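You operate a simulated robot arm through the tools that you are given. There is no shell and no other tool.

You run a simulated robot arm. Do the job below in one go: nothing can be reset, and whatever is moved stays where it is left.

JOB
Shake the sieves on SLOW till only coarse bits lie on top, then lift the top sieve onto the board.
Fine: clamp the stack before the start; switch off before you free the clamp.

The check looks at the end state, three seconds after you hand in, the way a careful person would. Anything else that was tipped, shoved, dropped, spilled or broken makes it a failure.

ROBOT AND FRAMES
A 7-joint arm with a two-finger parallel gripper, fixed in place. Base frame: the origin is at the foot of the arm, x ahead of it, y to its left, z up; the work surface is at about z = 0. Units: mm, degrees, N and s.
With the tool pointing down near the work surface it reaches from about 260 to 680 mm from the base axis. Its first joint turns from -166.0 to 166.0 degrees. Payload 2.5 kg.
Tool frame: the origin (TCP) lies between the finger pads and is the grasp point; the fingertips stand 30 mm ahead of it; z points along the fingers, y is the line along which they close. Largest opening 94 mm; finger width 28, thickness 10; the body of the gripper, 50 by 96 mm, starts 55 mm behind the TCP.
Orientation is told as [roll, pitch, yaw] about the base's x, y, z axes, in that order, counted from this pose: with the fingers straight down and closing along the base's y, the tool's x points along the base's -x, its y along +y and its z along -z.

CONTROLS
- The arm moves only by the tool drive_tool. Its argument "series" is a list of rows, each an object (a shift or turn left out is 0, a gripper value left out holds the last) with "translation": the shift along the tool's x, y, z in cm, a list of three; "turn": the turn, a rotation vector about the tool's x, y, z in degrees, a list of three. In form: [{"translation": [tx, ty, tz], "turn": [ax, ay, az]}, ...]. A call has 1 to 20 rows; each row shifts and turns the commanded pose from where the row before left it, along the tool's axes as they then stand. "hand" is the opening, from 0 (shut) to 1 (fully open), set as the call begins (left out, the last holds). Rows are played at 5 a second. More than 50 mm and 8.6 degrees between two rows, or a gripper value outside its range, and nothing of the call is played. A pose out of reach is approached as far as the arm can. The call stops where the force on the tool passes 90 N (or 10 N more than at its start, if that is more) or the arm is blocked; 0.2 s more then pass. Each finger travels about 72 mm/s and halts on what it meets, pressing with about 43 N; the grip force reading is that of the motor and also rises with nothing between the fingers. The clock runs only during rows and for 0.2 s after the last one: add rows that do not move to give the fingers time. It gives the time, the measured TCP pose, the force on the tool (base axes), the opening and the grip force at its end, in the units of the frame above (readings bear some noise), with the torque about the TCP (base axes, N m) and any sound that the robot's microphone picked up.
- Cameras (640 x 400 px; columns grow to the right, rows downward): "scene" is fixed at [395.4, -493, 753.3]; the picture's right is [0.96, -0.27, 0.00], its down [-0.21, -0.76, -0.61] and it looks along [0.16, 0.59, -0.79] (base axes); focal length 340 px, centre (320, 200). "wrist" rides on the gripper at [76, 14, -102] in the tool frame; the picture's right is [-0.18, 0.98, 0.00], its down [-0.75, -0.14, -0.64] and it looks along [-0.63, -0.12, 0.77] (tool axes); focal length 243 px, centre (320, 200). There is no depth. A picture from a camera that has moved, and an enlarged one, comes with that camera's place and axes in the base frame and with its lens. The place of the scene camera against the robot may be out by one fixed shift of up to 12 mm in any direction.
- camera(camera): a new picture of that camera. The clock stands still meanwhile.
- inspect(camera, box): a new picture of the part [left, top, right, bottom] of that camera's present view, enlarged. The clock stands still meanwhile.
- sign_off(): hands the job in; it is judged then, once.

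Nothing tells you positions but the pictures and the camera data. Unless the task says otherwise, let go and move clear before handing in.

The tools are called after "Call:" as a command line: name --argument value ..., lists and objects as JSON in quotes. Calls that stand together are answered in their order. drive_tool: Moves the arm, as the interface text tells. Its arguments: {"type":"object","properties":{"series":{"type":"array","items":{"type":"object","properties":{"translation":{"type":"array","items":{"type":"number"}},"turn":{"type":"array","items":{"type":"number"}}}}},"hand":{"type":"number"}},"required":["series"]} The other tools are called the same way: camera (camera) takes a picture; inspect (camera, box) takes an enlarged picture of a part of a camera's view; sign_off () hands the job in.

At the start:

```text
time: 0.0
tcp_pos: [498.2, -7.6, 344.4]
ee_rot: [0.0, 0.0, -0.1]
wrist_force: [0.7, -0.1, 0.8]
torque: [-0.01, -0.03, -0.01]
gripper_width: 94.0
finger_force: 0.0
```

scene: 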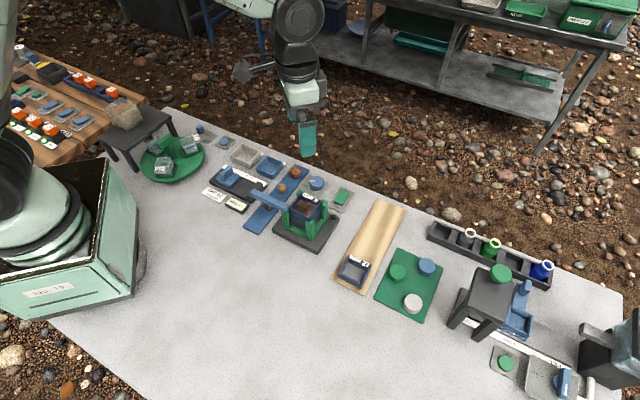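
wrist: 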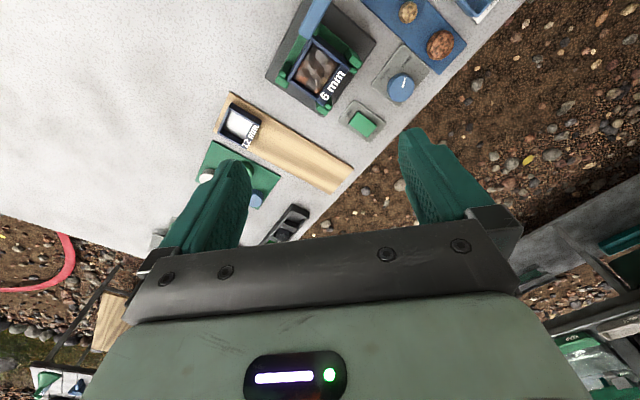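

I see a sieve stack in a green-framed shaker near the middle, a wooden board with another small sieve to its right, and several knobs and switches around. I'll enlarge the parts of the scene before moving.

Call:
inspect --camera "scene" --box '[190, 120, 350, 260]'

Call:
inspect --camera "scene" --box '[320, 190, 460, 330]'

Call:
inspect --camera "scene" --box '[430, 210, 640, 400]'

Call:
inspect --camera "wrist" --box '[200, 0, 520, 200]'

```text
2.86 times, centred on (270, 190) of scene
camera zoom: at [395.4, -493.0, 753.3], right [0.96, -0.27, 0.0], down [-0.21, -0.76, -0.61], along [0.16, 0.59, -0.79], focal length 970 px, centre (463, 229)
```

zoom: 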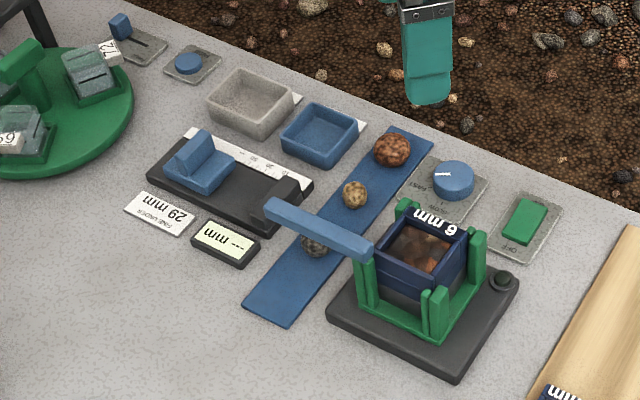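

```text
2.86 times, centred on (390, 260) of scene
camera zoom: at [395.4, -493.0, 753.3], right [0.96, -0.27, 0.0], down [-0.21, -0.76, -0.61], along [0.16, 0.59, -0.79], focal length 970 px, centre (120, 29)
```

zoom: 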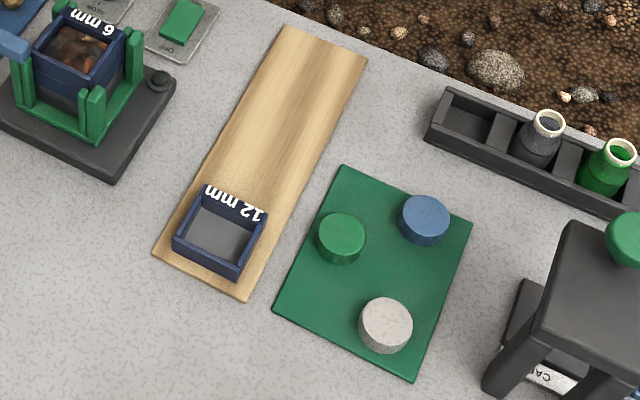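

```text
2.11 times, centred on (535, 305) of scene
camera zoom: at [395.4, -493.0, 753.3], right [0.96, -0.27, 0.0], down [-0.21, -0.76, -0.61], along [0.16, 0.59, -0.79], focal length 715 px, centre (-133, -21)
```

zoom: 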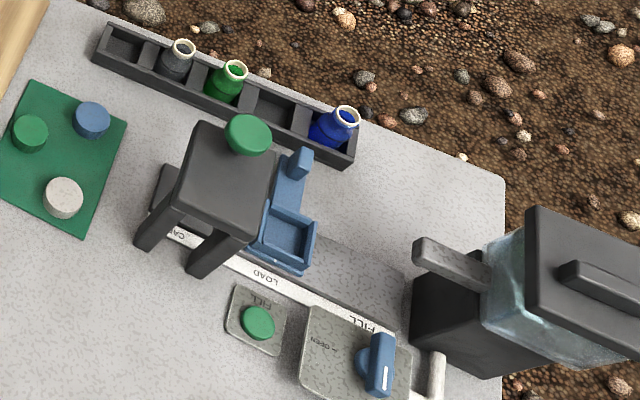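

```text
2.00 times, centred on (360, 100) of wrist
camera zoom: at [422.0, 5.5, 446.9], right [0.18, 0.98, 0.0], down [0.75, -0.14, 0.64], along [0.63, -0.12, -0.77], focal length 485 px, centre (240, 400)
```

zoom: 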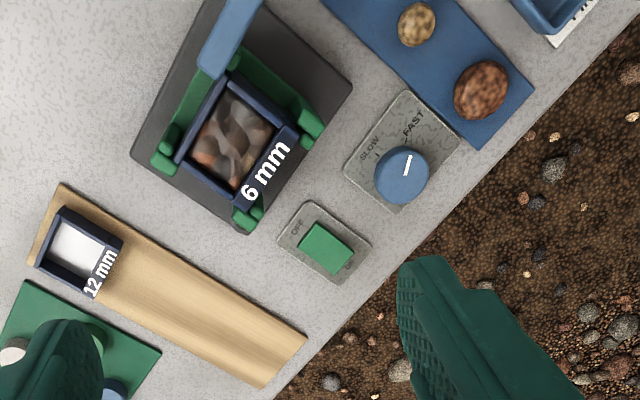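

The sieve stack stands roughly under the tool at about (490, -12), with its top near z = 90. Its SLOW/FAST dial and OFF/ON rocker are to the right of it. I'll back the arm off so the wrist camera can see the machine properly.

Call:
drive_tool --series '[{"translation": [4, 0, 0]}, {"translation": [4, 0, 0]}, {"translation": [4, 0, 0]}, {}]'

Call:
camera --camera "wrist"

Call:
inspect --camera "wrist" --box '[200, 40, 440, 200]'

Call:
inspect --camera "scene" --box '[240, 160, 350, 260]'

```text
time: 1.0
tcp_pos: [377.7, -6.6, 344.0]
ee_rot: [0.0, 0.0, 0.0]
wrist_force: [-0.3, 0.4, -0.1]
torque: [0.0, 0.01, 0.02]
gripper_width: 93.9
finger_force: 0.0
```

```text
taken
camera wrist: at [300.9, 6.6, 446.3], right [0.18, 0.98, 0.0], down [0.75, -0.14, 0.64], along [0.63, -0.12, -0.77], focal length 243 px, centre (320, 200)
```

wrist: 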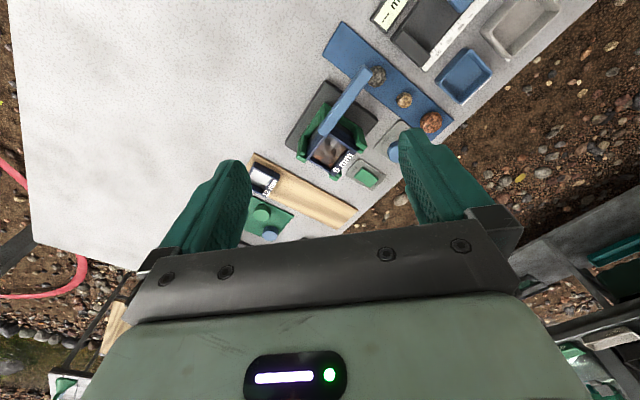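

```text
2.50 times, centred on (320, 120) of wrist
camera zoom: at [300.9, 6.6, 446.3], right [0.18, 0.98, 0.0], down [0.75, -0.14, 0.64], along [0.63, -0.12, -0.77], focal length 606 px, centre (320, 400)
```

zoom: 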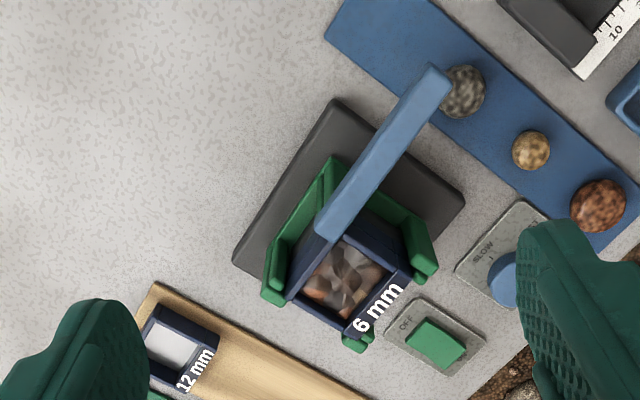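

```text
4.00 times, centred on (295, 210) of scene
camera zoom: at [395.4, -493.0, 753.3], right [0.96, -0.27, 0.0], down [-0.21, -0.76, -0.61], along [0.16, 0.59, -0.79], focal length 1358 px, centre (420, 160)
```

zoom: 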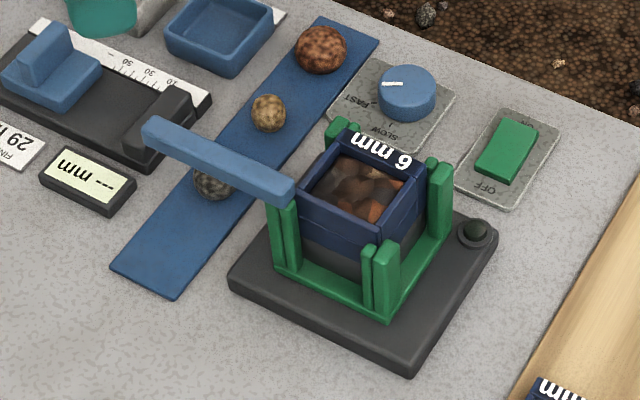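

The machine base is turned about 45°, centred near (492, -12). The blue clamp arm sticks out from it toward (384, 54) at about z = 95. I'll bring the wrist camera down to a lower angle on the free area near the base to see how the clamp is hinged.

Call:
drive_tool --series '[{"translation": [1.2, 0, 4.5]}, {"translation": [1.2, 0, 4.5]}, {"translation": [1.2, 0, 4.5]}, {"translation": [1.2, 0, 4.5]}, {"turn": [0, -7, 0]}, {"turn": [0, -7, 0]}, {"turn": [0, -7, 0]}, {}]'

Call:
camera --camera "wrist"

Call:
inspect --camera "wrist" --box '[220, 80, 460, 230]'

```text
time: 2.8
tcp_pos: [344.1, -8.7, 163.6]
ee_rot: [0.0, -21.1, 0.0]
wrist_force: [-0.3, 0.1, -0.2]
torque: [-0.01, 0.04, 0.03]
gripper_width: 93.8
finger_force: 0.2
out of reach, approached as far as the arm can: row 7
```

```text
taken
camera wrist: at [234.4, 6.4, 232.1], right [0.17, 0.98, 0.07], down [0.47, -0.14, 0.87], along [0.86, -0.12, -0.49], focal length 243 px, centre (320, 200)
```

wrist: 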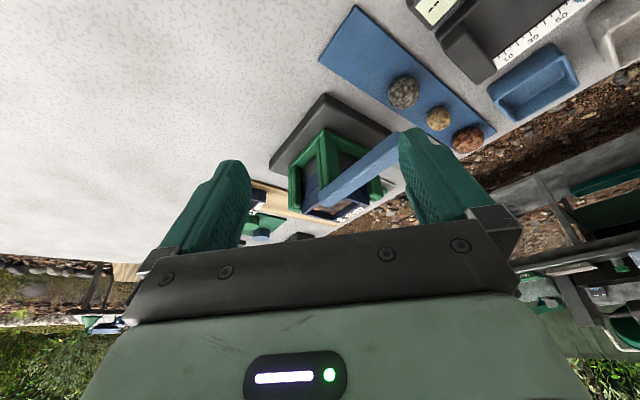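

```text
2.67 times, centred on (340, 155) of wrist
camera zoom: at [234.4, 6.4, 232.1], right [0.17, 0.98, 0.07], down [0.47, -0.14, 0.87], along [0.86, -0.12, -0.49], focal length 647 px, centre (267, 320)
```

zoom: 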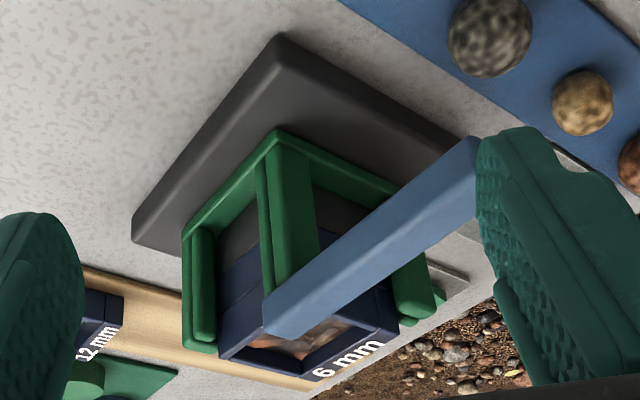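

The clamp arm lies flat, with its top near z = 108. It is hinged at the stack corner nearest the robot at about (454, -21), and its free end is near (381, 50). I'll straighten the tool and look from higher and closer.

Call:
drive_tool --series '[{"turn": [0, 7, 0]}, {"turn": [0, 7, 0]}, {"turn": [0, 7, 0]}, {"translation": [0, 0, -4.8]}, {"translation": [0, 0, -4.8]}, {"translation": [-2.5, 0, 0]}, {"translation": [-2.5, 0, 0]}, {}]'

Call:
camera --camera "wrist"

Call:
inspect --camera "wrist" --box '[230, 40, 430, 190]'

```text
time: 4.6
tcp_pos: [392.8, -6.3, 259.4]
ee_rot: [0.0, 0.1, 0.0]
wrist_force: [-1.1, -0.4, 0.5]
torque: [0.0, 0.03, 0.0]
gripper_width: 93.9
finger_force: 0.1
```

```text
taken
camera wrist: at [316.2, 7.1, 362.3], right [0.18, 0.98, 0.0], down [0.75, -0.14, 0.64], along [0.63, -0.12, -0.77], focal length 243 px, centre (320, 200)
```

wrist: 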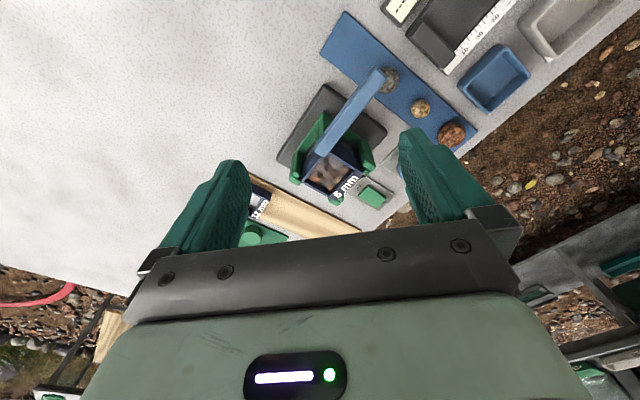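

```text
2.67 times, centred on (330, 115) of wrist
camera zoom: at [316.2, 7.1, 362.3], right [0.18, 0.98, 0.0], down [0.75, -0.14, 0.64], along [0.63, -0.12, -0.77], focal length 647 px, centre (293, 427)
```

zoom: 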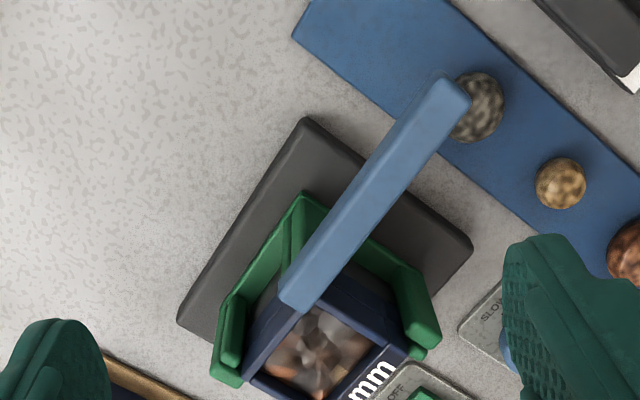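

The clamp arm seems to pivot on a vertical axis on the corner post nearest the robot. I'll zoom in hard on the stack, dial and rocker for heights and details before touching anything.

Call:
inspect --camera "scene" --box '[270, 175, 350, 225]'

Call:
inspect --camera "scene" --box '[295, 165, 375, 215]'

Call:
inspect --camera "scene" --box '[245, 180, 325, 230]'

Call:
inspect --camera "wrist" --box '[280, 100, 400, 200]'

```text
8.00 times, centred on (310, 200) of scene
camera zoom: at [395.4, -493.0, 753.3], right [0.96, -0.27, 0.0], down [-0.21, -0.76, -0.61], along [0.16, 0.59, -0.79], focal length 2716 px, centre (400, 200)
```

zoom: 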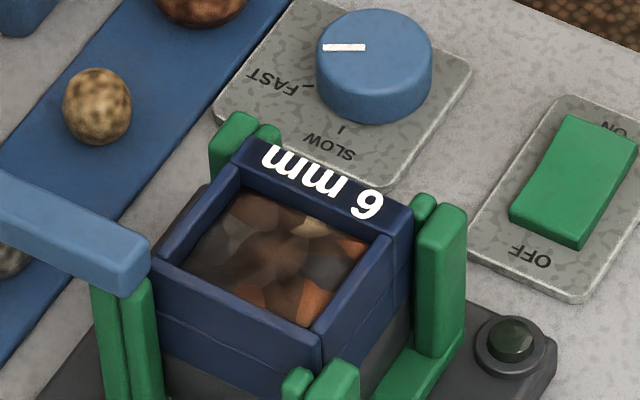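

```text
8.00 times, centred on (335, 190) of scene
camera zoom: at [395.4, -493.0, 753.3], right [0.96, -0.27, 0.0], down [-0.21, -0.76, -0.61], along [0.16, 0.59, -0.79], focal length 2716 px, centre (200, 280)
```

zoom: 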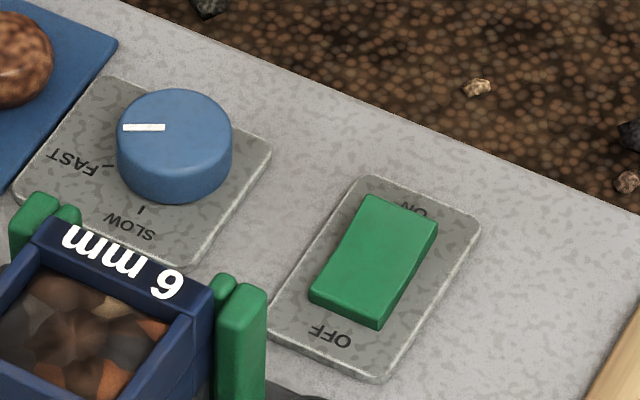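

```text
8.00 times, centred on (285, 205) of scene
camera zoom: at [395.4, -493.0, 753.3], right [0.96, -0.27, 0.0], down [-0.21, -0.76, -0.61], along [0.16, 0.59, -0.79], focal length 2716 px, centre (600, 160)
```

zoom: 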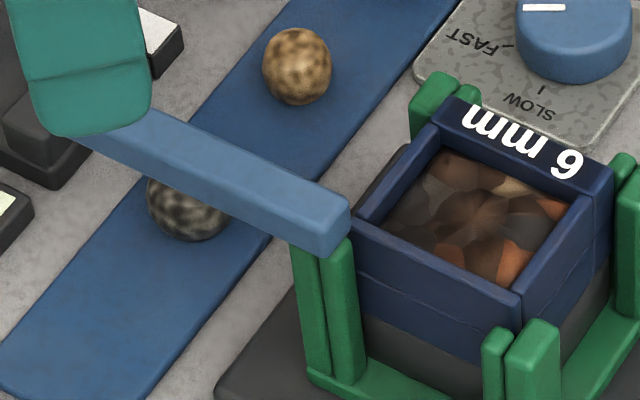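

```text
4.00 times, centred on (340, 150) of wrist
camera zoom: at [316.2, 7.1, 362.3], right [0.18, 0.98, 0.0], down [0.75, -0.14, 0.64], along [0.63, -0.12, -0.77], focal length 970 px, centre (240, 400)
```

zoom: 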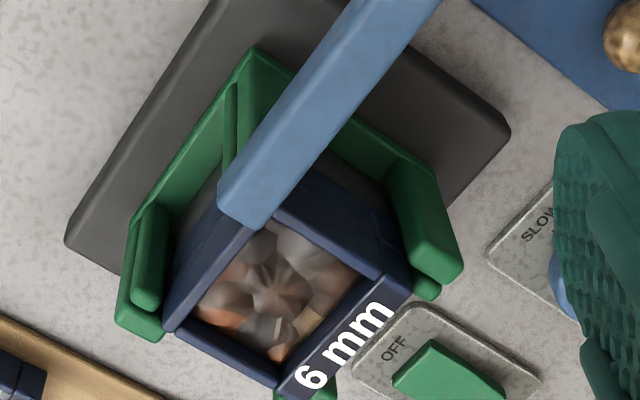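

The dial pointer is on FAST and must go about 60° counter-clockwise to SLOW; the rocker is on OFF. I'll close the fingers and lower them beside the clamp arm's free end, ready to push it round over the stack.

Call:
drive_tool --series '[{"translation": [0.83, 0.88, 3.6]}, {"translation": [0.83, 0.88, 3.6]}, {"translation": [0.83, 0.88, 3.6]}, {"translation": [0, 0, 2.2]}, {}, {}]' --hand 0

Call:
inspect --camera "scene" --box '[235, 150, 355, 225]'

Call:
camera --camera "wrist"

```text
time: 6.0
tcp_pos: [367.9, 19.8, 129.6]
ee_rot: [-0.1, 0.0, 0.0]
wrist_force: [-0.6, -0.3, 0.2]
torque: [0.01, 0.01, -0.01]
gripper_width: 0.3
finger_force: 33.1
```

```text
5.33 times, centred on (295, 188) of scene
camera zoom: at [395.4, -493.0, 753.3], right [0.96, -0.27, 0.0], down [-0.21, -0.76, -0.61], along [0.16, 0.59, -0.79], focal length 1811 px, centre (453, 267)
```

zoom: 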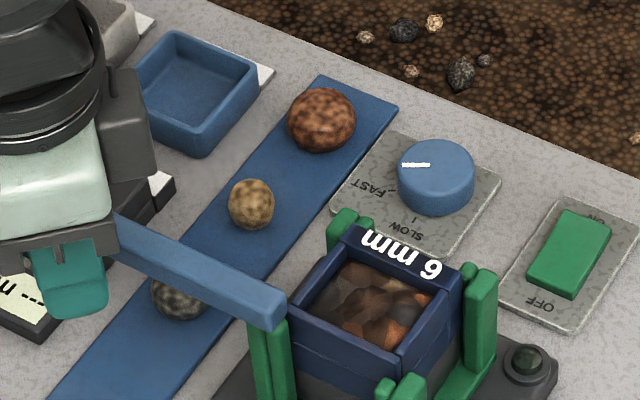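

```text
taken
camera wrist: at [291.2, 32.7, 232.0], right [0.18, 0.98, 0.0], down [0.75, -0.14, 0.64], along [0.63, -0.12, -0.77], focal length 243 px, centre (320, 200)
```

wrist: 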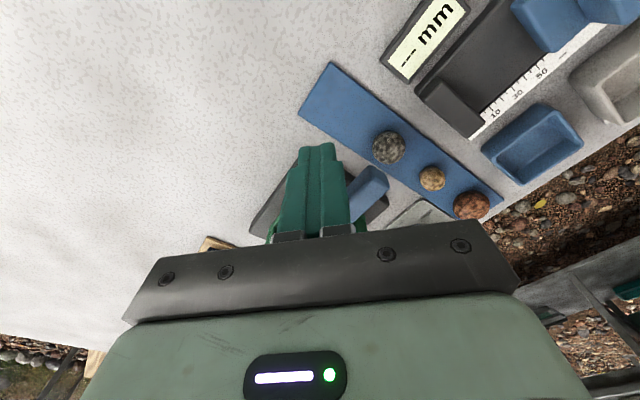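

The fingertips are beside the clamp arm at a height just overlapping it. I'll start with a small test push toward +x/+y and watch the force.

Call:
drive_tool --series '[{"translation": [-0.5, 0.5, 0.1]}, {"translation": [-0.4, 0.5, 0]}, {"translation": [-0.4, 0.5, 0]}, {"translation": [-0.4, 0.5, 0]}]'

Call:
inspect --camera "scene" --box '[235, 150, 355, 225]'

```text
time: 7.0
tcp_pos: [385.9, 37.9, 127.5]
ee_rot: [0.0, 0.0, 0.0]
wrist_force: [0.5, -1.6, 0.7]
torque: [0.0, 0.0, -0.01]
gripper_width: 0.0
finger_force: 32.9
```

```text
5.33 times, centred on (295, 188) of scene
camera zoom: at [395.4, -493.0, 753.3], right [0.96, -0.27, 0.0], down [-0.21, -0.76, -0.61], along [0.16, 0.59, -0.79], focal length 1811 px, centre (453, 267)
```

zoom: 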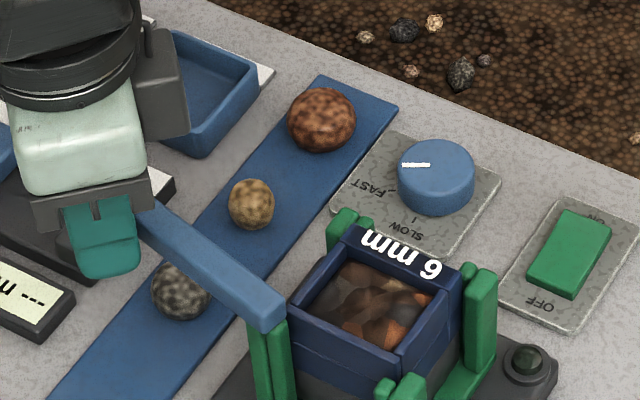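

The arm swings freely about a vertical axis with almost no force. I'll keep pushing it round in an arc and check partway.

Call:
drive_tool --series '[{"translation": [-0.91, 1.31, 0]}, {"translation": [-1.0, 0.81, 0]}, {"translation": [-1.1, 0.54, 0]}, {"translation": [-1.1, 0.35, -0.1]}, {"translation": [-1.0, 0.25, -0.1]}, {"translation": [-0.94, 0.1, 0]}]'

Call:
inspect --camera "scene" --box '[235, 150, 355, 225]'

Call:
camera --camera "wrist"

```text
time: 8.4
tcp_pos: [446.3, 72.5, 130.1]
ee_rot: [0.0, 0.0, -0.1]
wrist_force: [0.5, 0.5, 0.0]
torque: [-0.01, -0.02, 0.03]
gripper_width: 0.1
finger_force: 33.8
```

```text
5.33 times, centred on (295, 188) of scene
camera zoom: at [395.4, -493.0, 753.3], right [0.96, -0.27, 0.0], down [-0.21, -0.76, -0.61], along [0.16, 0.59, -0.79], focal length 1811 px, centre (453, 267)
```

zoom: 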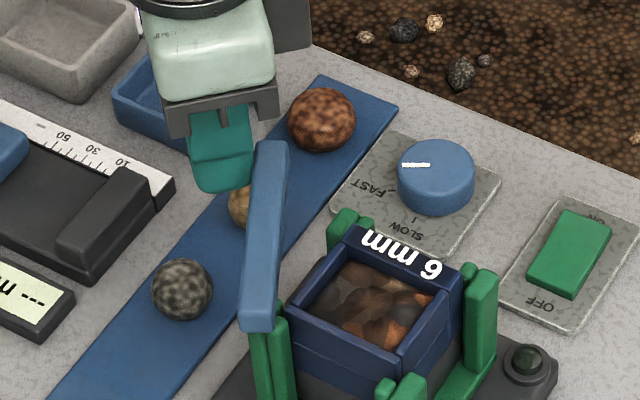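

```text
taken
camera wrist: at [369.0, 86.9, 232.8], right [0.18, 0.98, 0.0], down [0.75, -0.14, 0.64], along [0.63, -0.12, -0.77], focal length 243 px, centre (320, 200)
```

wrist: 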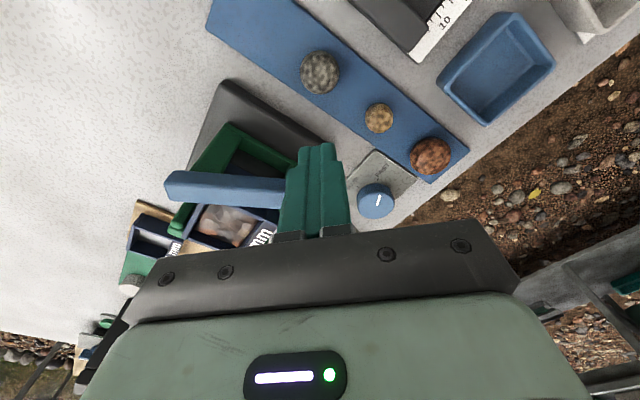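

The arm is about halfway round, near 80°. I'll carry on along the arc toward and over the stack.

Call:
drive_tool --series '[{"translation": [-1.05, -0.1, 0]}, {"translation": [-1.05, -0.1, 0]}, {"translation": [-1.05, -0.34, -0.1]}, {"translation": [-0.8, -0.3, 0]}]'

Call:
inspect --camera "scene" --box '[235, 150, 355, 225]'

```text
time: 9.4
tcp_pos: [486.0, 65.3, 130.6]
ee_rot: [0.0, 0.0, 0.0]
wrist_force: [-0.6, -0.2, 0.4]
torque: [-0.03, 0.0, 0.02]
gripper_width: 0.1
finger_force: 32.7
```

```text
5.33 times, centred on (295, 188) of scene
camera zoom: at [395.4, -493.0, 753.3], right [0.96, -0.27, 0.0], down [-0.21, -0.76, -0.61], along [0.16, 0.59, -0.79], focal length 1811 px, centre (453, 267)
```

zoom: 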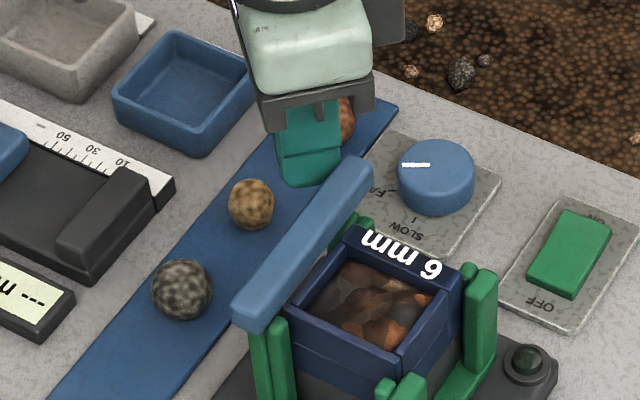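

The arm is now near 50°, lying along the rear-left rim, still with no resistance. I'll push on in smaller steps toward the stack's diagonal.

Call:
drive_tool --series '[{"translation": [-0.6, -0.5, 0]}, {"translation": [-0.6, -0.45, 0]}, {"translation": [-0.6, -0.5, 0]}]'

Call:
inspect --camera "scene" --box '[235, 150, 355, 225]'

```text
time: 10.2
tcp_pos: [503.6, 50.2, 130.0]
ee_rot: [0.0, 0.0, -0.1]
wrist_force: [0.0, 0.3, 0.2]
torque: [0.01, -0.01, -0.01]
gripper_width: 0.0
finger_force: 33.2
```

```text
5.33 times, centred on (295, 188) of scene
camera zoom: at [395.4, -493.0, 753.3], right [0.96, -0.27, 0.0], down [-0.21, -0.76, -0.61], along [0.16, 0.59, -0.79], focal length 1811 px, centre (453, 267)
```

zoom: 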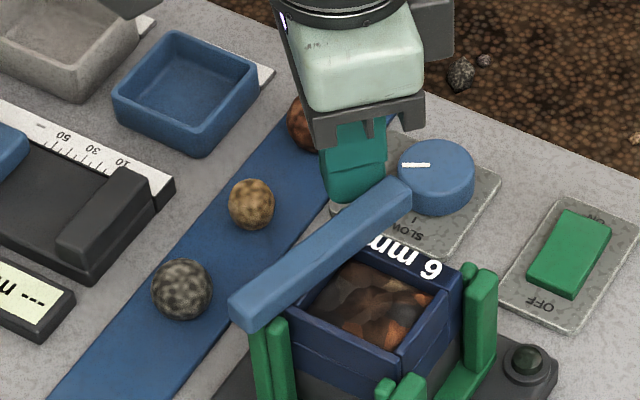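

The arm is now over the sieve at about 32°. I'll keep going carefully to the diagonal.

Call:
drive_tool --series '[{"translation": [-0.5, -0.55, -0.05]}, {"translation": [-0.5, -0.65, 0]}, {"translation": [-0.45, -0.65, 0]}]'

Call:
inspect --camera "scene" --box '[235, 150, 355, 225]'

```text
time: 11.0
tcp_pos: [518.8, 31.2, 130.9]
ee_rot: [0.0, 0.0, 0.0]
wrist_force: [0.4, -0.8, 0.7]
torque: [-0.01, -0.01, -0.01]
gripper_width: 0.3
finger_force: 33.4
```

```text
5.33 times, centred on (295, 188) of scene
camera zoom: at [395.4, -493.0, 753.3], right [0.96, -0.27, 0.0], down [-0.21, -0.76, -0.61], along [0.16, 0.59, -0.79], focal length 1811 px, centre (453, 267)
```

zoom: 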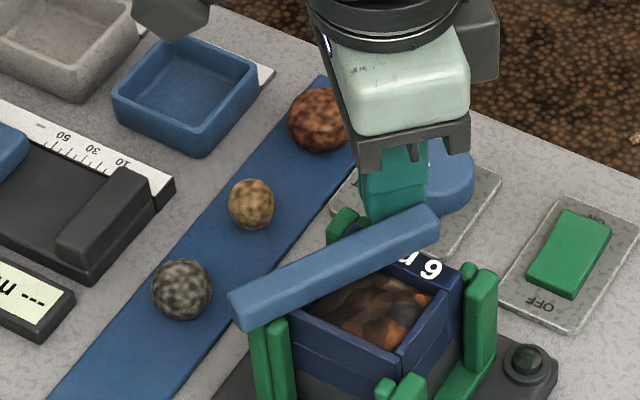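

The arm is at about 16° with still no stop. I'll continue a few millimetres at a time, watching for contact force or a click.

Call:
drive_tool --series '[{"translation": [-0.35, -0.7, 0]}, {"translation": [-0.3, -0.7, 0]}, {"translation": [-0.2, -0.6, 0]}]'

Call:
inspect --camera "scene" --box '[235, 150, 355, 225]'

```text
time: 11.8
tcp_pos: [525.8, 10.6, 131.7]
ee_rot: [0.0, 0.0, 0.0]
wrist_force: [-0.3, -0.1, 0.3]
torque: [0.01, -0.03, 0.0]
gripper_width: 0.2
finger_force: 33.2
```

```text
5.33 times, centred on (295, 188) of scene
camera zoom: at [395.4, -493.0, 753.3], right [0.96, -0.27, 0.0], down [-0.21, -0.76, -0.61], along [0.16, 0.59, -0.79], focal length 1811 px, centre (453, 267)
```

zoom: 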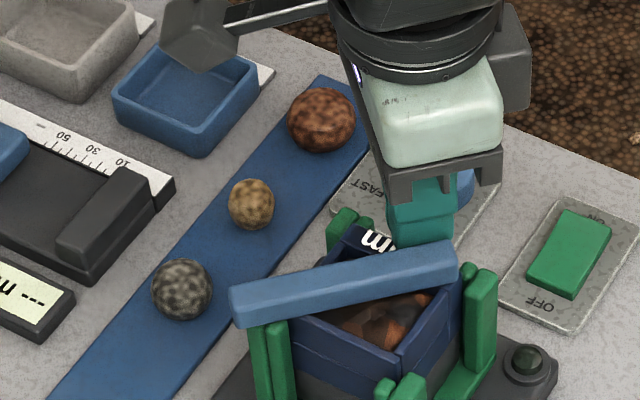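

The arm now lies nearly across the stack's diagonal, around 0°. I'll nudge a bit more in small steps to find the stop.

Call:
drive_tool --series '[{"translation": [0, -0.3, 0]}, {"translation": [0, -0.3, 0]}]'

Call:
inspect --camera "scene" --box '[255, 165, 335, 215]'

Call:
camera --camera "wrist"

```text
time: 12.4
tcp_pos: [526.9, 6.5, 131.4]
ee_rot: [0.0, 0.0, 0.1]
wrist_force: [1.3, 1.4, -0.3]
torque: [0.04, -0.05, -0.01]
gripper_width: 0.0
finger_force: 33.6
```

```text
8.00 times, centred on (295, 190) of scene
camera zoom: at [395.4, -493.0, 753.3], right [0.96, -0.27, 0.0], down [-0.21, -0.76, -0.61], along [0.16, 0.59, -0.79], focal length 2716 px, centre (520, 280)
```

zoom: 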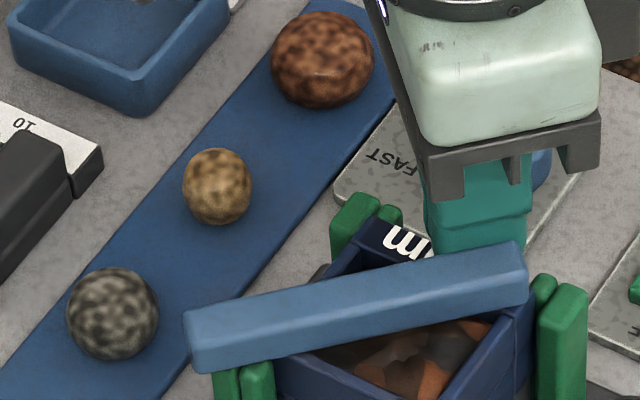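

```text
taken
camera wrist: at [449.5, 19.6, 234.3], right [0.18, 0.98, 0.0], down [0.75, -0.14, 0.64], along [0.63, -0.12, -0.77], focal length 243 px, centre (320, 200)
```

wrist: 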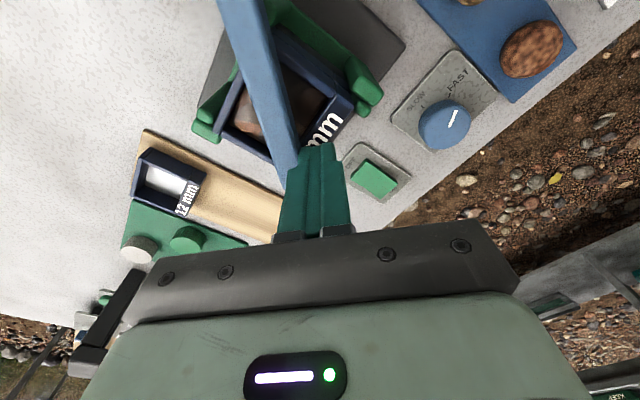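

There is a slight reaction now. I'll nudge once more to see whether it is the stop.

Call:
drive_tool --series '[{"translation": [0, -0.2, 0]}, {}]'

Call:
inspect --camera "scene" --box '[255, 165, 335, 215]'

```text
time: 13.0
tcp_pos: [526.7, 5.3, 131.7]
ee_rot: [0.1, -0.2, 0.0]
wrist_force: [7.6, 9.4, -2.5]
torque: [0.23, -0.19, 0.01]
gripper_width: 0.0
finger_force: 33.1
```

```text
8.00 times, centred on (295, 190) of scene
camera zoom: at [395.4, -493.0, 753.3], right [0.96, -0.27, 0.0], down [-0.21, -0.76, -0.61], along [0.16, 0.59, -0.79], focal length 2716 px, centre (520, 280)
```

zoom: 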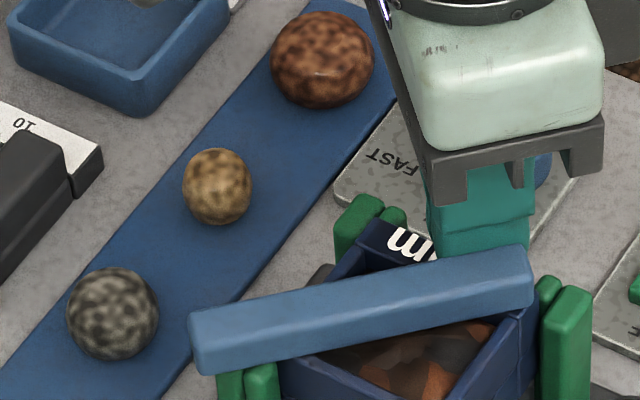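

The reaction points along the sieve's own side face, so the fingers are now touching the sieve rim rather than a clamp stop. I'm backing off straight away and rechecking.

Call:
drive_tool --series '[{"translation": [-0.3, 0.5, 0]}, {"translation": [0, 0.5, -0.5]}, {"translation": [0, 1, -4]}, {"translation": [0, 1.5, -4]}, {"translation": [0, 2, -2]}, {}]'

Call:
inspect --camera "scene" --box '[255, 165, 335, 215]'

Call:
inspect --camera "scene" --box '[265, 180, 345, 260]'

Call:
camera --camera "wrist"

```text
time: 14.4
tcp_pos: [529.7, 57.3, 236.4]
ee_rot: [0.0, -0.1, 0.0]
wrist_force: [-0.2, -0.1, -0.5]
torque: [0.02, 0.01, -0.02]
gripper_width: 0.0
finger_force: 33.1
```

```text
8.00 times, centred on (295, 190) of scene
camera zoom: at [395.4, -493.0, 753.3], right [0.96, -0.27, 0.0], down [-0.21, -0.76, -0.61], along [0.16, 0.59, -0.79], focal length 2716 px, centre (520, 280)
```

zoom: 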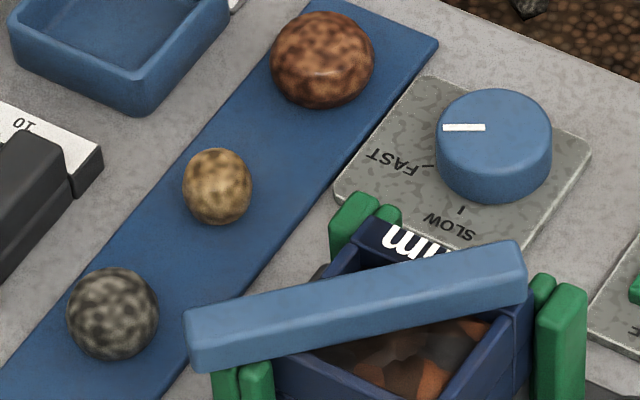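

```text
5.00 times, centred on (305, 220) of scene
camera zoom: at [395.4, -493.0, 753.3], right [0.96, -0.27, 0.0], down [-0.21, -0.76, -0.61], along [0.16, 0.59, -0.79], focal length 1698 px, centre (395, 100)
```

zoom: 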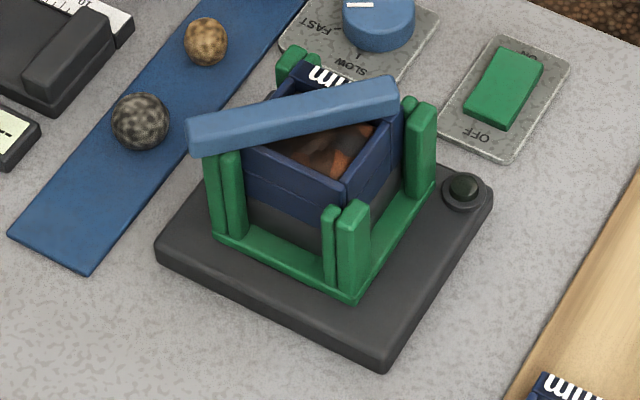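

```text
taken
camera wrist: at [451.9, 71.6, 339.5], right [0.18, 0.98, 0.0], down [0.75, -0.14, 0.64], along [0.63, -0.12, -0.77], focal length 243 px, centre (320, 200)
```

wrist: 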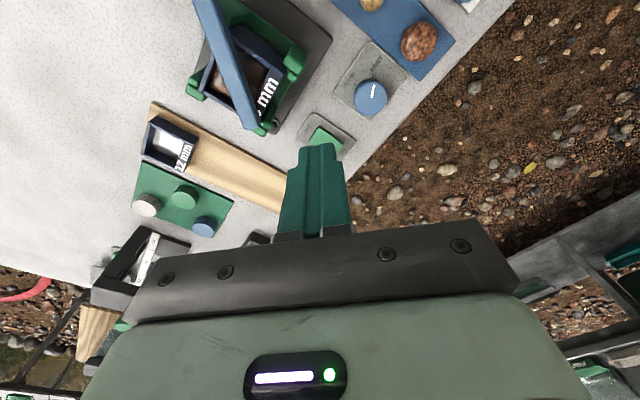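

The carriage sprang back to its place and the arm stayed closed across the stack diagonal, so the last reaction was the clamp's end stop. Next comes the dial, so I'll look closely at it and the rocker from here.

Call:
inspect --camera "wrist" --box '[280, 20, 440, 160]'

Call:
inspect --camera "wrist" --box '[180, 0, 320, 140]'

Call:
inspect --camera "scene" --box '[300, 155, 380, 215]'

```text
2.86 times, centred on (360, 90) of wrist
camera zoom: at [451.9, 71.6, 339.5], right [0.18, 0.98, 0.0], down [0.75, -0.14, 0.64], along [0.63, -0.12, -0.77], focal length 693 px, centre (206, 514)
```

zoom: 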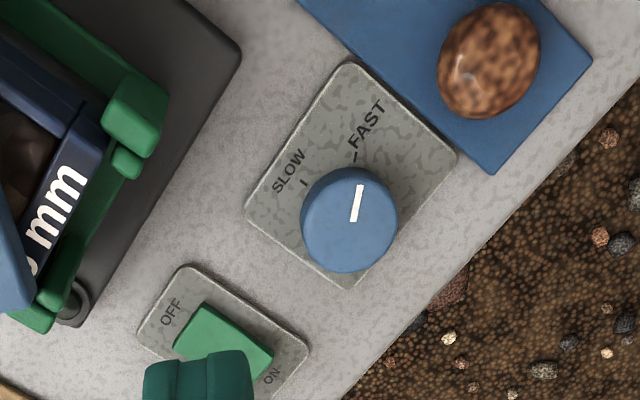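

```text
2.86 times, centred on (250, 70) of wrist
camera zoom: at [451.9, 71.6, 339.5], right [0.18, 0.98, 0.0], down [0.75, -0.14, 0.64], along [0.63, -0.12, -0.77], focal length 693 px, centre (520, 571)
```

zoom: 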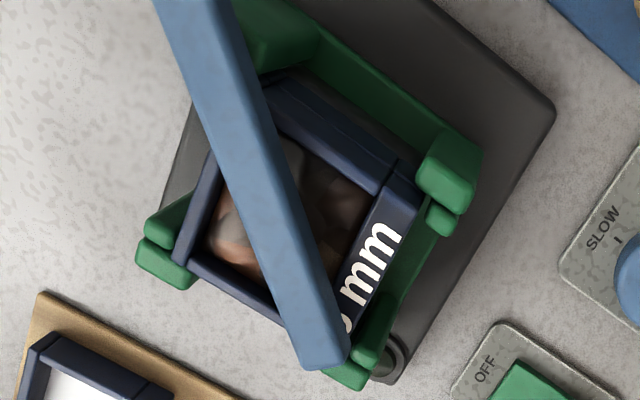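

```text
6.67 times, centred on (340, 185) of scene
camera zoom: at [395.4, -493.0, 753.3], right [0.96, -0.27, 0.0], down [-0.21, -0.76, -0.61], along [0.16, 0.59, -0.79], focal length 2263 px, centre (187, 300)
```

zoom: 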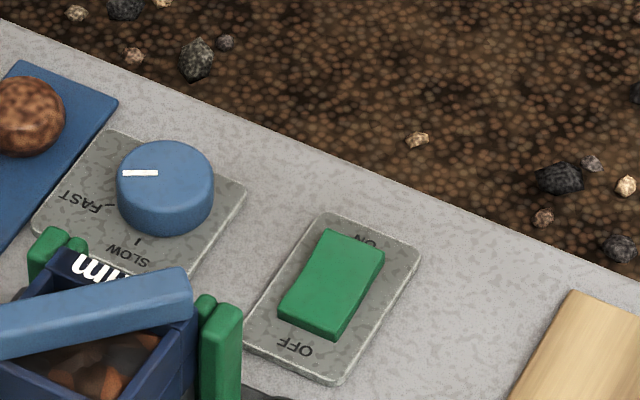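

The clamp is across the stack. The dial knob is about 40 mm across, centred near (556, 114) with its top near z = 26. I'll hover above it with the fingers half open and yawed -60°, so a +60° turn brings the pointer to SLOW.

Call:
drive_tool --series '[{"translation": [-0.88, 1.89, 3.33]}, {"translation": [-0.88, 1.89, 3.33]}, {"translation": [-0.87, 1.89, 3.33]}, {"turn": [0, 0, 7.5]}, {"turn": [0, 0, 7.5]}, {"turn": [0, 0, 7.5]}, {"turn": [0, 0, 7.5]}, {"turn": [0, 0, 7.5]}, {"turn": [0, 0, 7.5]}, {"turn": [0, 0, 7.5]}, {"turn": [0, 0, 7.5]}, {}]' --hand 0.64

Call:
camera --camera "wrist"

Call:
inspect --camera "scene" --box '[290, 120, 390, 200]'

```text
time: 17.0
tcp_pos: [556.5, 115.5, 136.6]
ee_rot: [0.0, 0.0, -60.2]
wrist_force: [0.3, 0.1, -0.2]
torque: [-0.01, 0.01, 0.03]
gripper_width: 60.3
finger_force: 0.0
```

```text
taken
camera wrist: at [529.2, 187.7, 239.3], right [0.94, 0.33, 0.0], down [0.25, -0.72, 0.64], along [0.21, -0.61, -0.77], focal length 243 px, centre (320, 200)
```

wrist: 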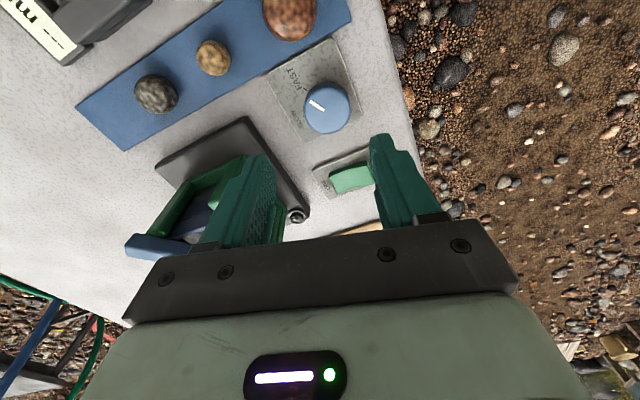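

```text
5.00 times, centred on (340, 160) of scene
camera zoom: at [395.4, -493.0, 753.3], right [0.96, -0.27, 0.0], down [-0.21, -0.76, -0.61], along [0.16, 0.59, -0.79], focal length 1698 px, centre (220, 400)
```

zoom: 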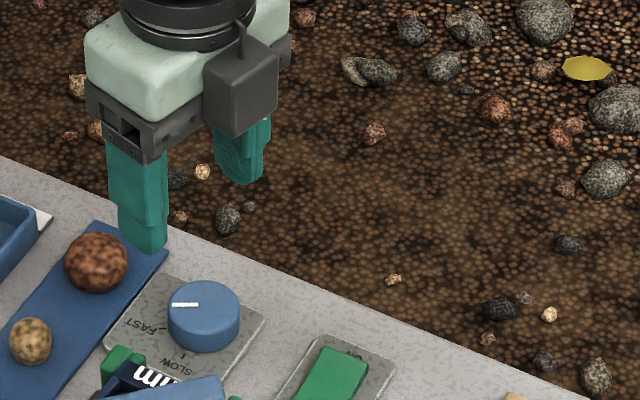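

I'm hovering over the dial. I'll zoom the wrist view to refine the knob centre from this second direction.

Call:
inspect --camera "wrist" --box '[260, 50, 400, 150]'

Call:
inspect --camera "scene" --box '[310, 165, 350, 195]'

```text
4.00 times, centred on (330, 100) of wrist
camera zoom: at [529.2, 187.7, 239.3], right [0.94, 0.33, 0.0], down [0.25, -0.72, 0.64], along [0.21, -0.61, -0.77], focal length 970 px, centre (280, 600)
```

zoom: 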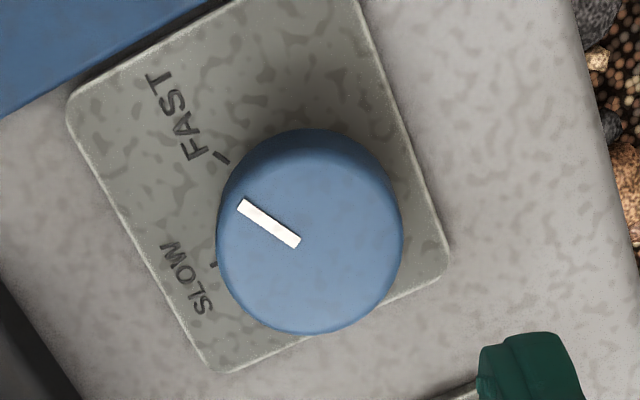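

```text
13.33 times, centred on (330, 180) of scene
camera zoom: at [395.4, -493.0, 753.3], right [0.96, -0.27, 0.0], down [-0.21, -0.76, -0.61], along [0.16, 0.59, -0.79], focal length 4527 px, centre (187, 467)
```

zoom: 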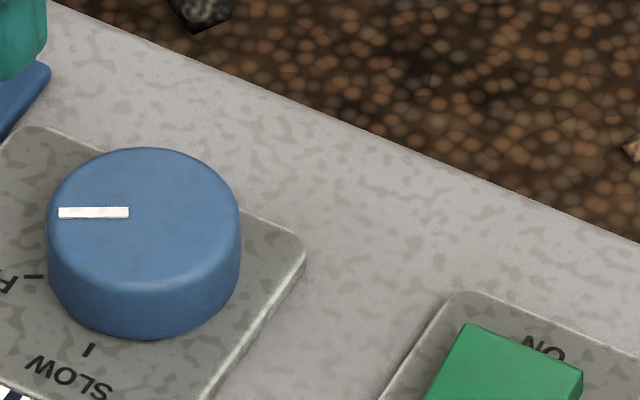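

Refined from three views, the knob centre is about (559.7, 115.5). I'll shift 3 mm and descend partway, then check alignment.

Call:
drive_tool --series '[{"translation": [-0.16, 0.28, 3.5]}, {"translation": [0, 0, 3.5]}, {}]'

Call:
inspect --camera "scene" --box '[300, 145, 370, 200]'

Call:
camera --camera "wrist"

```text
time: 17.8
tcp_pos: [560.0, 115.4, 67.1]
ee_rot: [-0.1, 0.0, -59.9]
wrist_force: [0.2, 0.4, -0.2]
torque: [0.01, 0.03, 0.01]
gripper_width: 60.1
finger_force: 0.1
```

```text
7.27 times, centred on (335, 172) of scene
camera zoom: at [395.4, -493.0, 753.3], right [0.96, -0.27, 0.0], down [-0.21, -0.76, -0.61], along [0.16, 0.59, -0.79], focal length 2469 px, centre (211, 400)
```

zoom: 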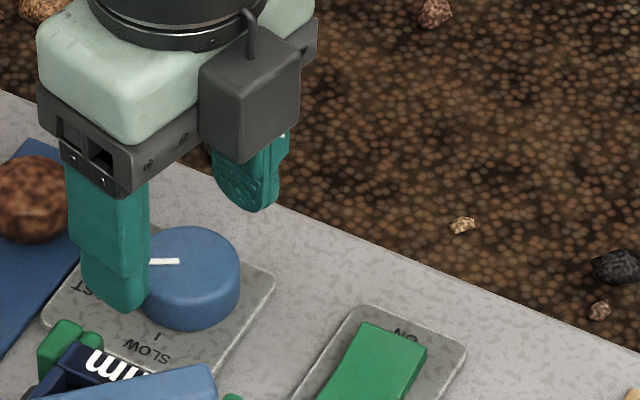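

```text
taken
camera wrist: at [532.8, 188.0, 169.1], right [0.94, 0.33, 0.0], down [0.25, -0.72, 0.64], along [0.21, -0.61, -0.77], focal length 243 px, centre (320, 200)
```

wrist: 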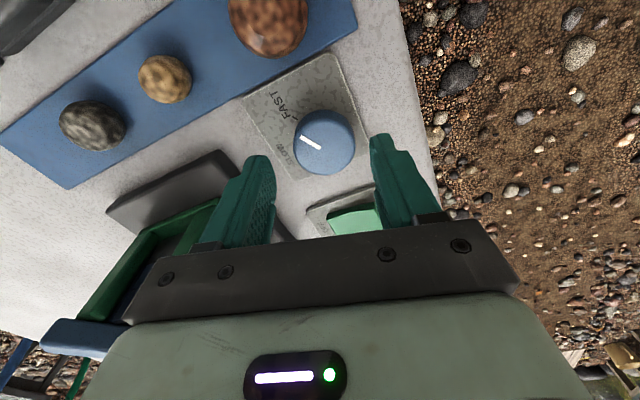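

The knob sits between the open fingers. I'll lower to grasp height, then close.

Call:
drive_tool --series '[{"translation": [0, 0, 1.4]}, {"translation": [0, 0, 1.3]}, {}]'

Call:
inspect --camera "wrist" --box '[240, 80, 440, 240]'

Call:
inspect --camera "scene" --box '[300, 145, 370, 200]'

```text
time: 18.6
tcp_pos: [559.0, 115.8, 39.3]
ee_rot: [0.0, 0.0, -60.0]
wrist_force: [-0.2, -0.5, 0.9]
torque: [-0.03, 0.01, -0.02]
gripper_width: 60.0
finger_force: 0.1
```

```text
2.50 times, centred on (340, 160) of wrist
camera zoom: at [532.6, 188.0, 142.1], right [0.94, 0.33, 0.0], down [0.25, -0.72, 0.64], along [0.21, -0.61, -0.77], focal length 606 px, centre (270, 300)
```

zoom: 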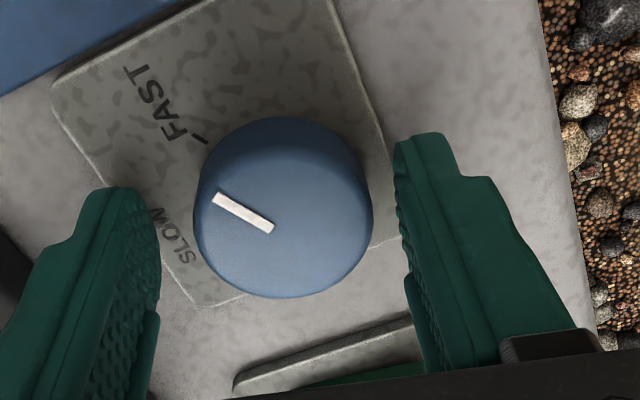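

```text
7.27 times, centred on (335, 172) of scene
camera zoom: at [395.4, -493.0, 753.3], right [0.96, -0.27, 0.0], down [-0.21, -0.76, -0.61], along [0.16, 0.59, -0.79], focal length 2469 px, centre (211, 400)
```

zoom: 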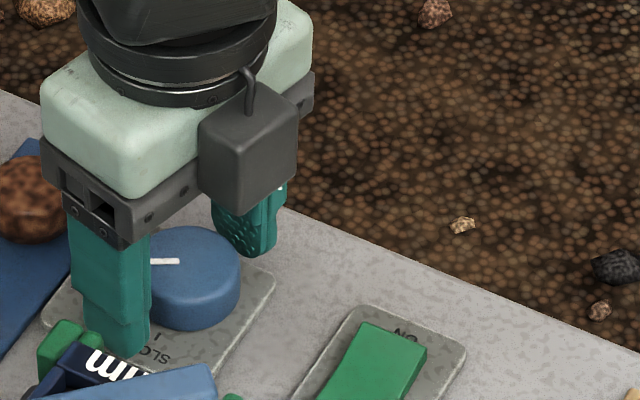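

The knob is nearly centred, about 1 mm closer to the right finger. I'll correct that and close on it.

Call:
drive_tool --series '[{"translation": [0, 0.1, 0]}, {}, {}]' --hand 0.3

```text
time: 19.4
tcp_pos: [562.1, 117.6, 39.6]
ee_rot: [0.3, 0.0, -60.0]
wrist_force: [23.1, 10.9, -11.6]
torque: [-0.07, -0.14, 0.0]
gripper_width: 41.7
finger_force: 44.8
```

The grip closed on the knob at about 41.7 mm, but the knob centre is about 2.5 mm further along the closing axis. I'll shift the tool to take off that side load before turning.

Call:
drive_tool --series '[{"translation": [0, 0.15, 0]}, {"translation": [0, 0.1, 0]}, {}]'

Call:
inspect --camera "wrist" --box '[240, 80, 440, 240]'

```text
time: 20.2
tcp_pos: [561.6, 117.4, 40.2]
ee_rot: [-0.1, 0.0, -60.0]
wrist_force: [4.2, 6.3, 4.1]
torque: [0.06, -0.66, -0.02]
gripper_width: 41.5
finger_force: 45.0
```

```text
2.50 times, centred on (340, 160) of wrist
camera zoom: at [535.2, 189.6, 142.8], right [0.94, 0.33, 0.0], down [0.26, -0.72, 0.64], along [0.21, -0.61, -0.77], focal length 606 px, centre (270, 300)
```

zoom: 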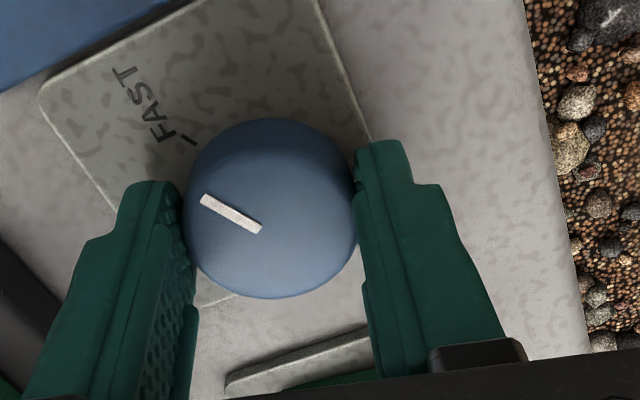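

The grip is centred. I'll turn the knob counter-clockwise, 30° first, and check the pointer.

Call:
drive_tool --series '[{"turn": [0, 0, -7.5]}, {"turn": [0, 0, -7.5]}, {"turn": [0, 0, -7.5]}, {"turn": [0, 0, -7.5]}, {}]'

Call:
inspect --camera "wrist" --box '[240, 80, 440, 240]'

```text
time: 21.4
tcp_pos: [561.7, 117.5, 40.0]
ee_rot: [-0.1, 0.1, -29.9]
wrist_force: [-15.3, 0.6, 25.1]
torque: [0.17, 0.48, -0.01]
gripper_width: 41.3
finger_force: 44.7
```

```text
2.50 times, centred on (340, 160) of wrist
camera zoom: at [501.9, 166.6, 142.9], right [0.65, 0.76, 0.0], down [0.58, -0.5, 0.64], along [0.49, -0.42, -0.77], focal length 606 px, centre (270, 300)
```

zoom: 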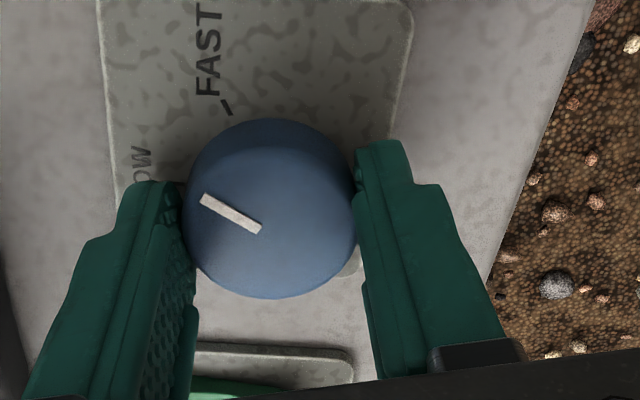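

The knob turns with the gripper; some side load has built up but it is small. I'll turn another 15° and check.

Call:
drive_tool --series '[{"turn": [0, 0, -7.5]}, {"turn": [0, 0, -7.5]}, {}]'

Call:
inspect --camera "wrist" --box '[240, 80, 440, 240]'

```text
time: 22.2
tcp_pos: [561.9, 116.0, 39.4]
ee_rot: [-0.1, 0.0, -14.9]
wrist_force: [-26.4, -4.8, 35.2]
torque: [0.06, 0.27, -0.01]
gripper_width: 41.6
finger_force: 45.0
```

```text
2.50 times, centred on (340, 160) of wrist
camera zoom: at [491.0, 149.6, 142.9], right [0.43, 0.9, 0.0], down [0.69, -0.33, 0.64], along [0.58, -0.28, -0.77], focal length 606 px, centre (270, 300)
```

zoom: 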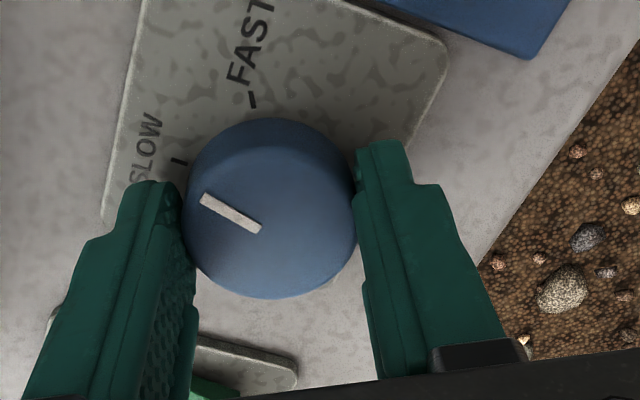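

The pointer is now close to the SLOW tick. I'll relieve the accumulated side and vertical load slightly, then finish the last 15°.

Call:
drive_tool --series '[{"translation": [0.15, -0.04, -0.1]}, {}, {"turn": [0, 0, -5]}, {"turn": [0, 0, -5]}, {"turn": [0, 0, -5]}, {}]'

Call:
inspect --camera "wrist" --box '[240, 80, 440, 240]'

```text
time: 23.6
tcp_pos: [561.2, 115.9, 39.1]
ee_rot: [-0.1, -0.2, 0.0]
wrist_force: [21.0, 0.7, -27.5]
torque: [0.58, -1.19, -0.31]
gripper_width: 41.7
finger_force: 44.8
```

```text
2.50 times, centred on (340, 160) of wrist
camera zoom: at [484.1, 130.2, 142.4], right [0.18, 0.98, 0.0], down [0.75, -0.14, 0.64], along [0.63, -0.12, -0.77], focal length 606 px, centre (270, 300)
```

zoom: 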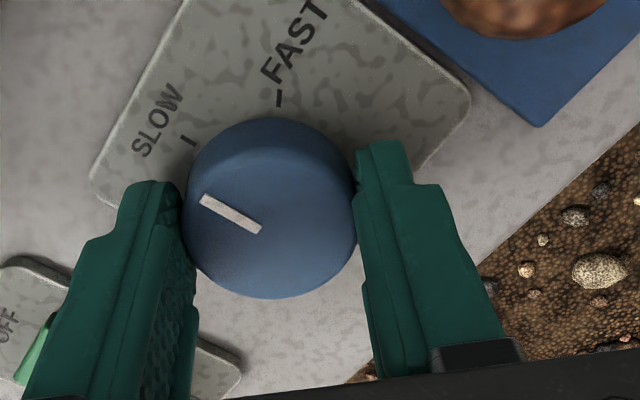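

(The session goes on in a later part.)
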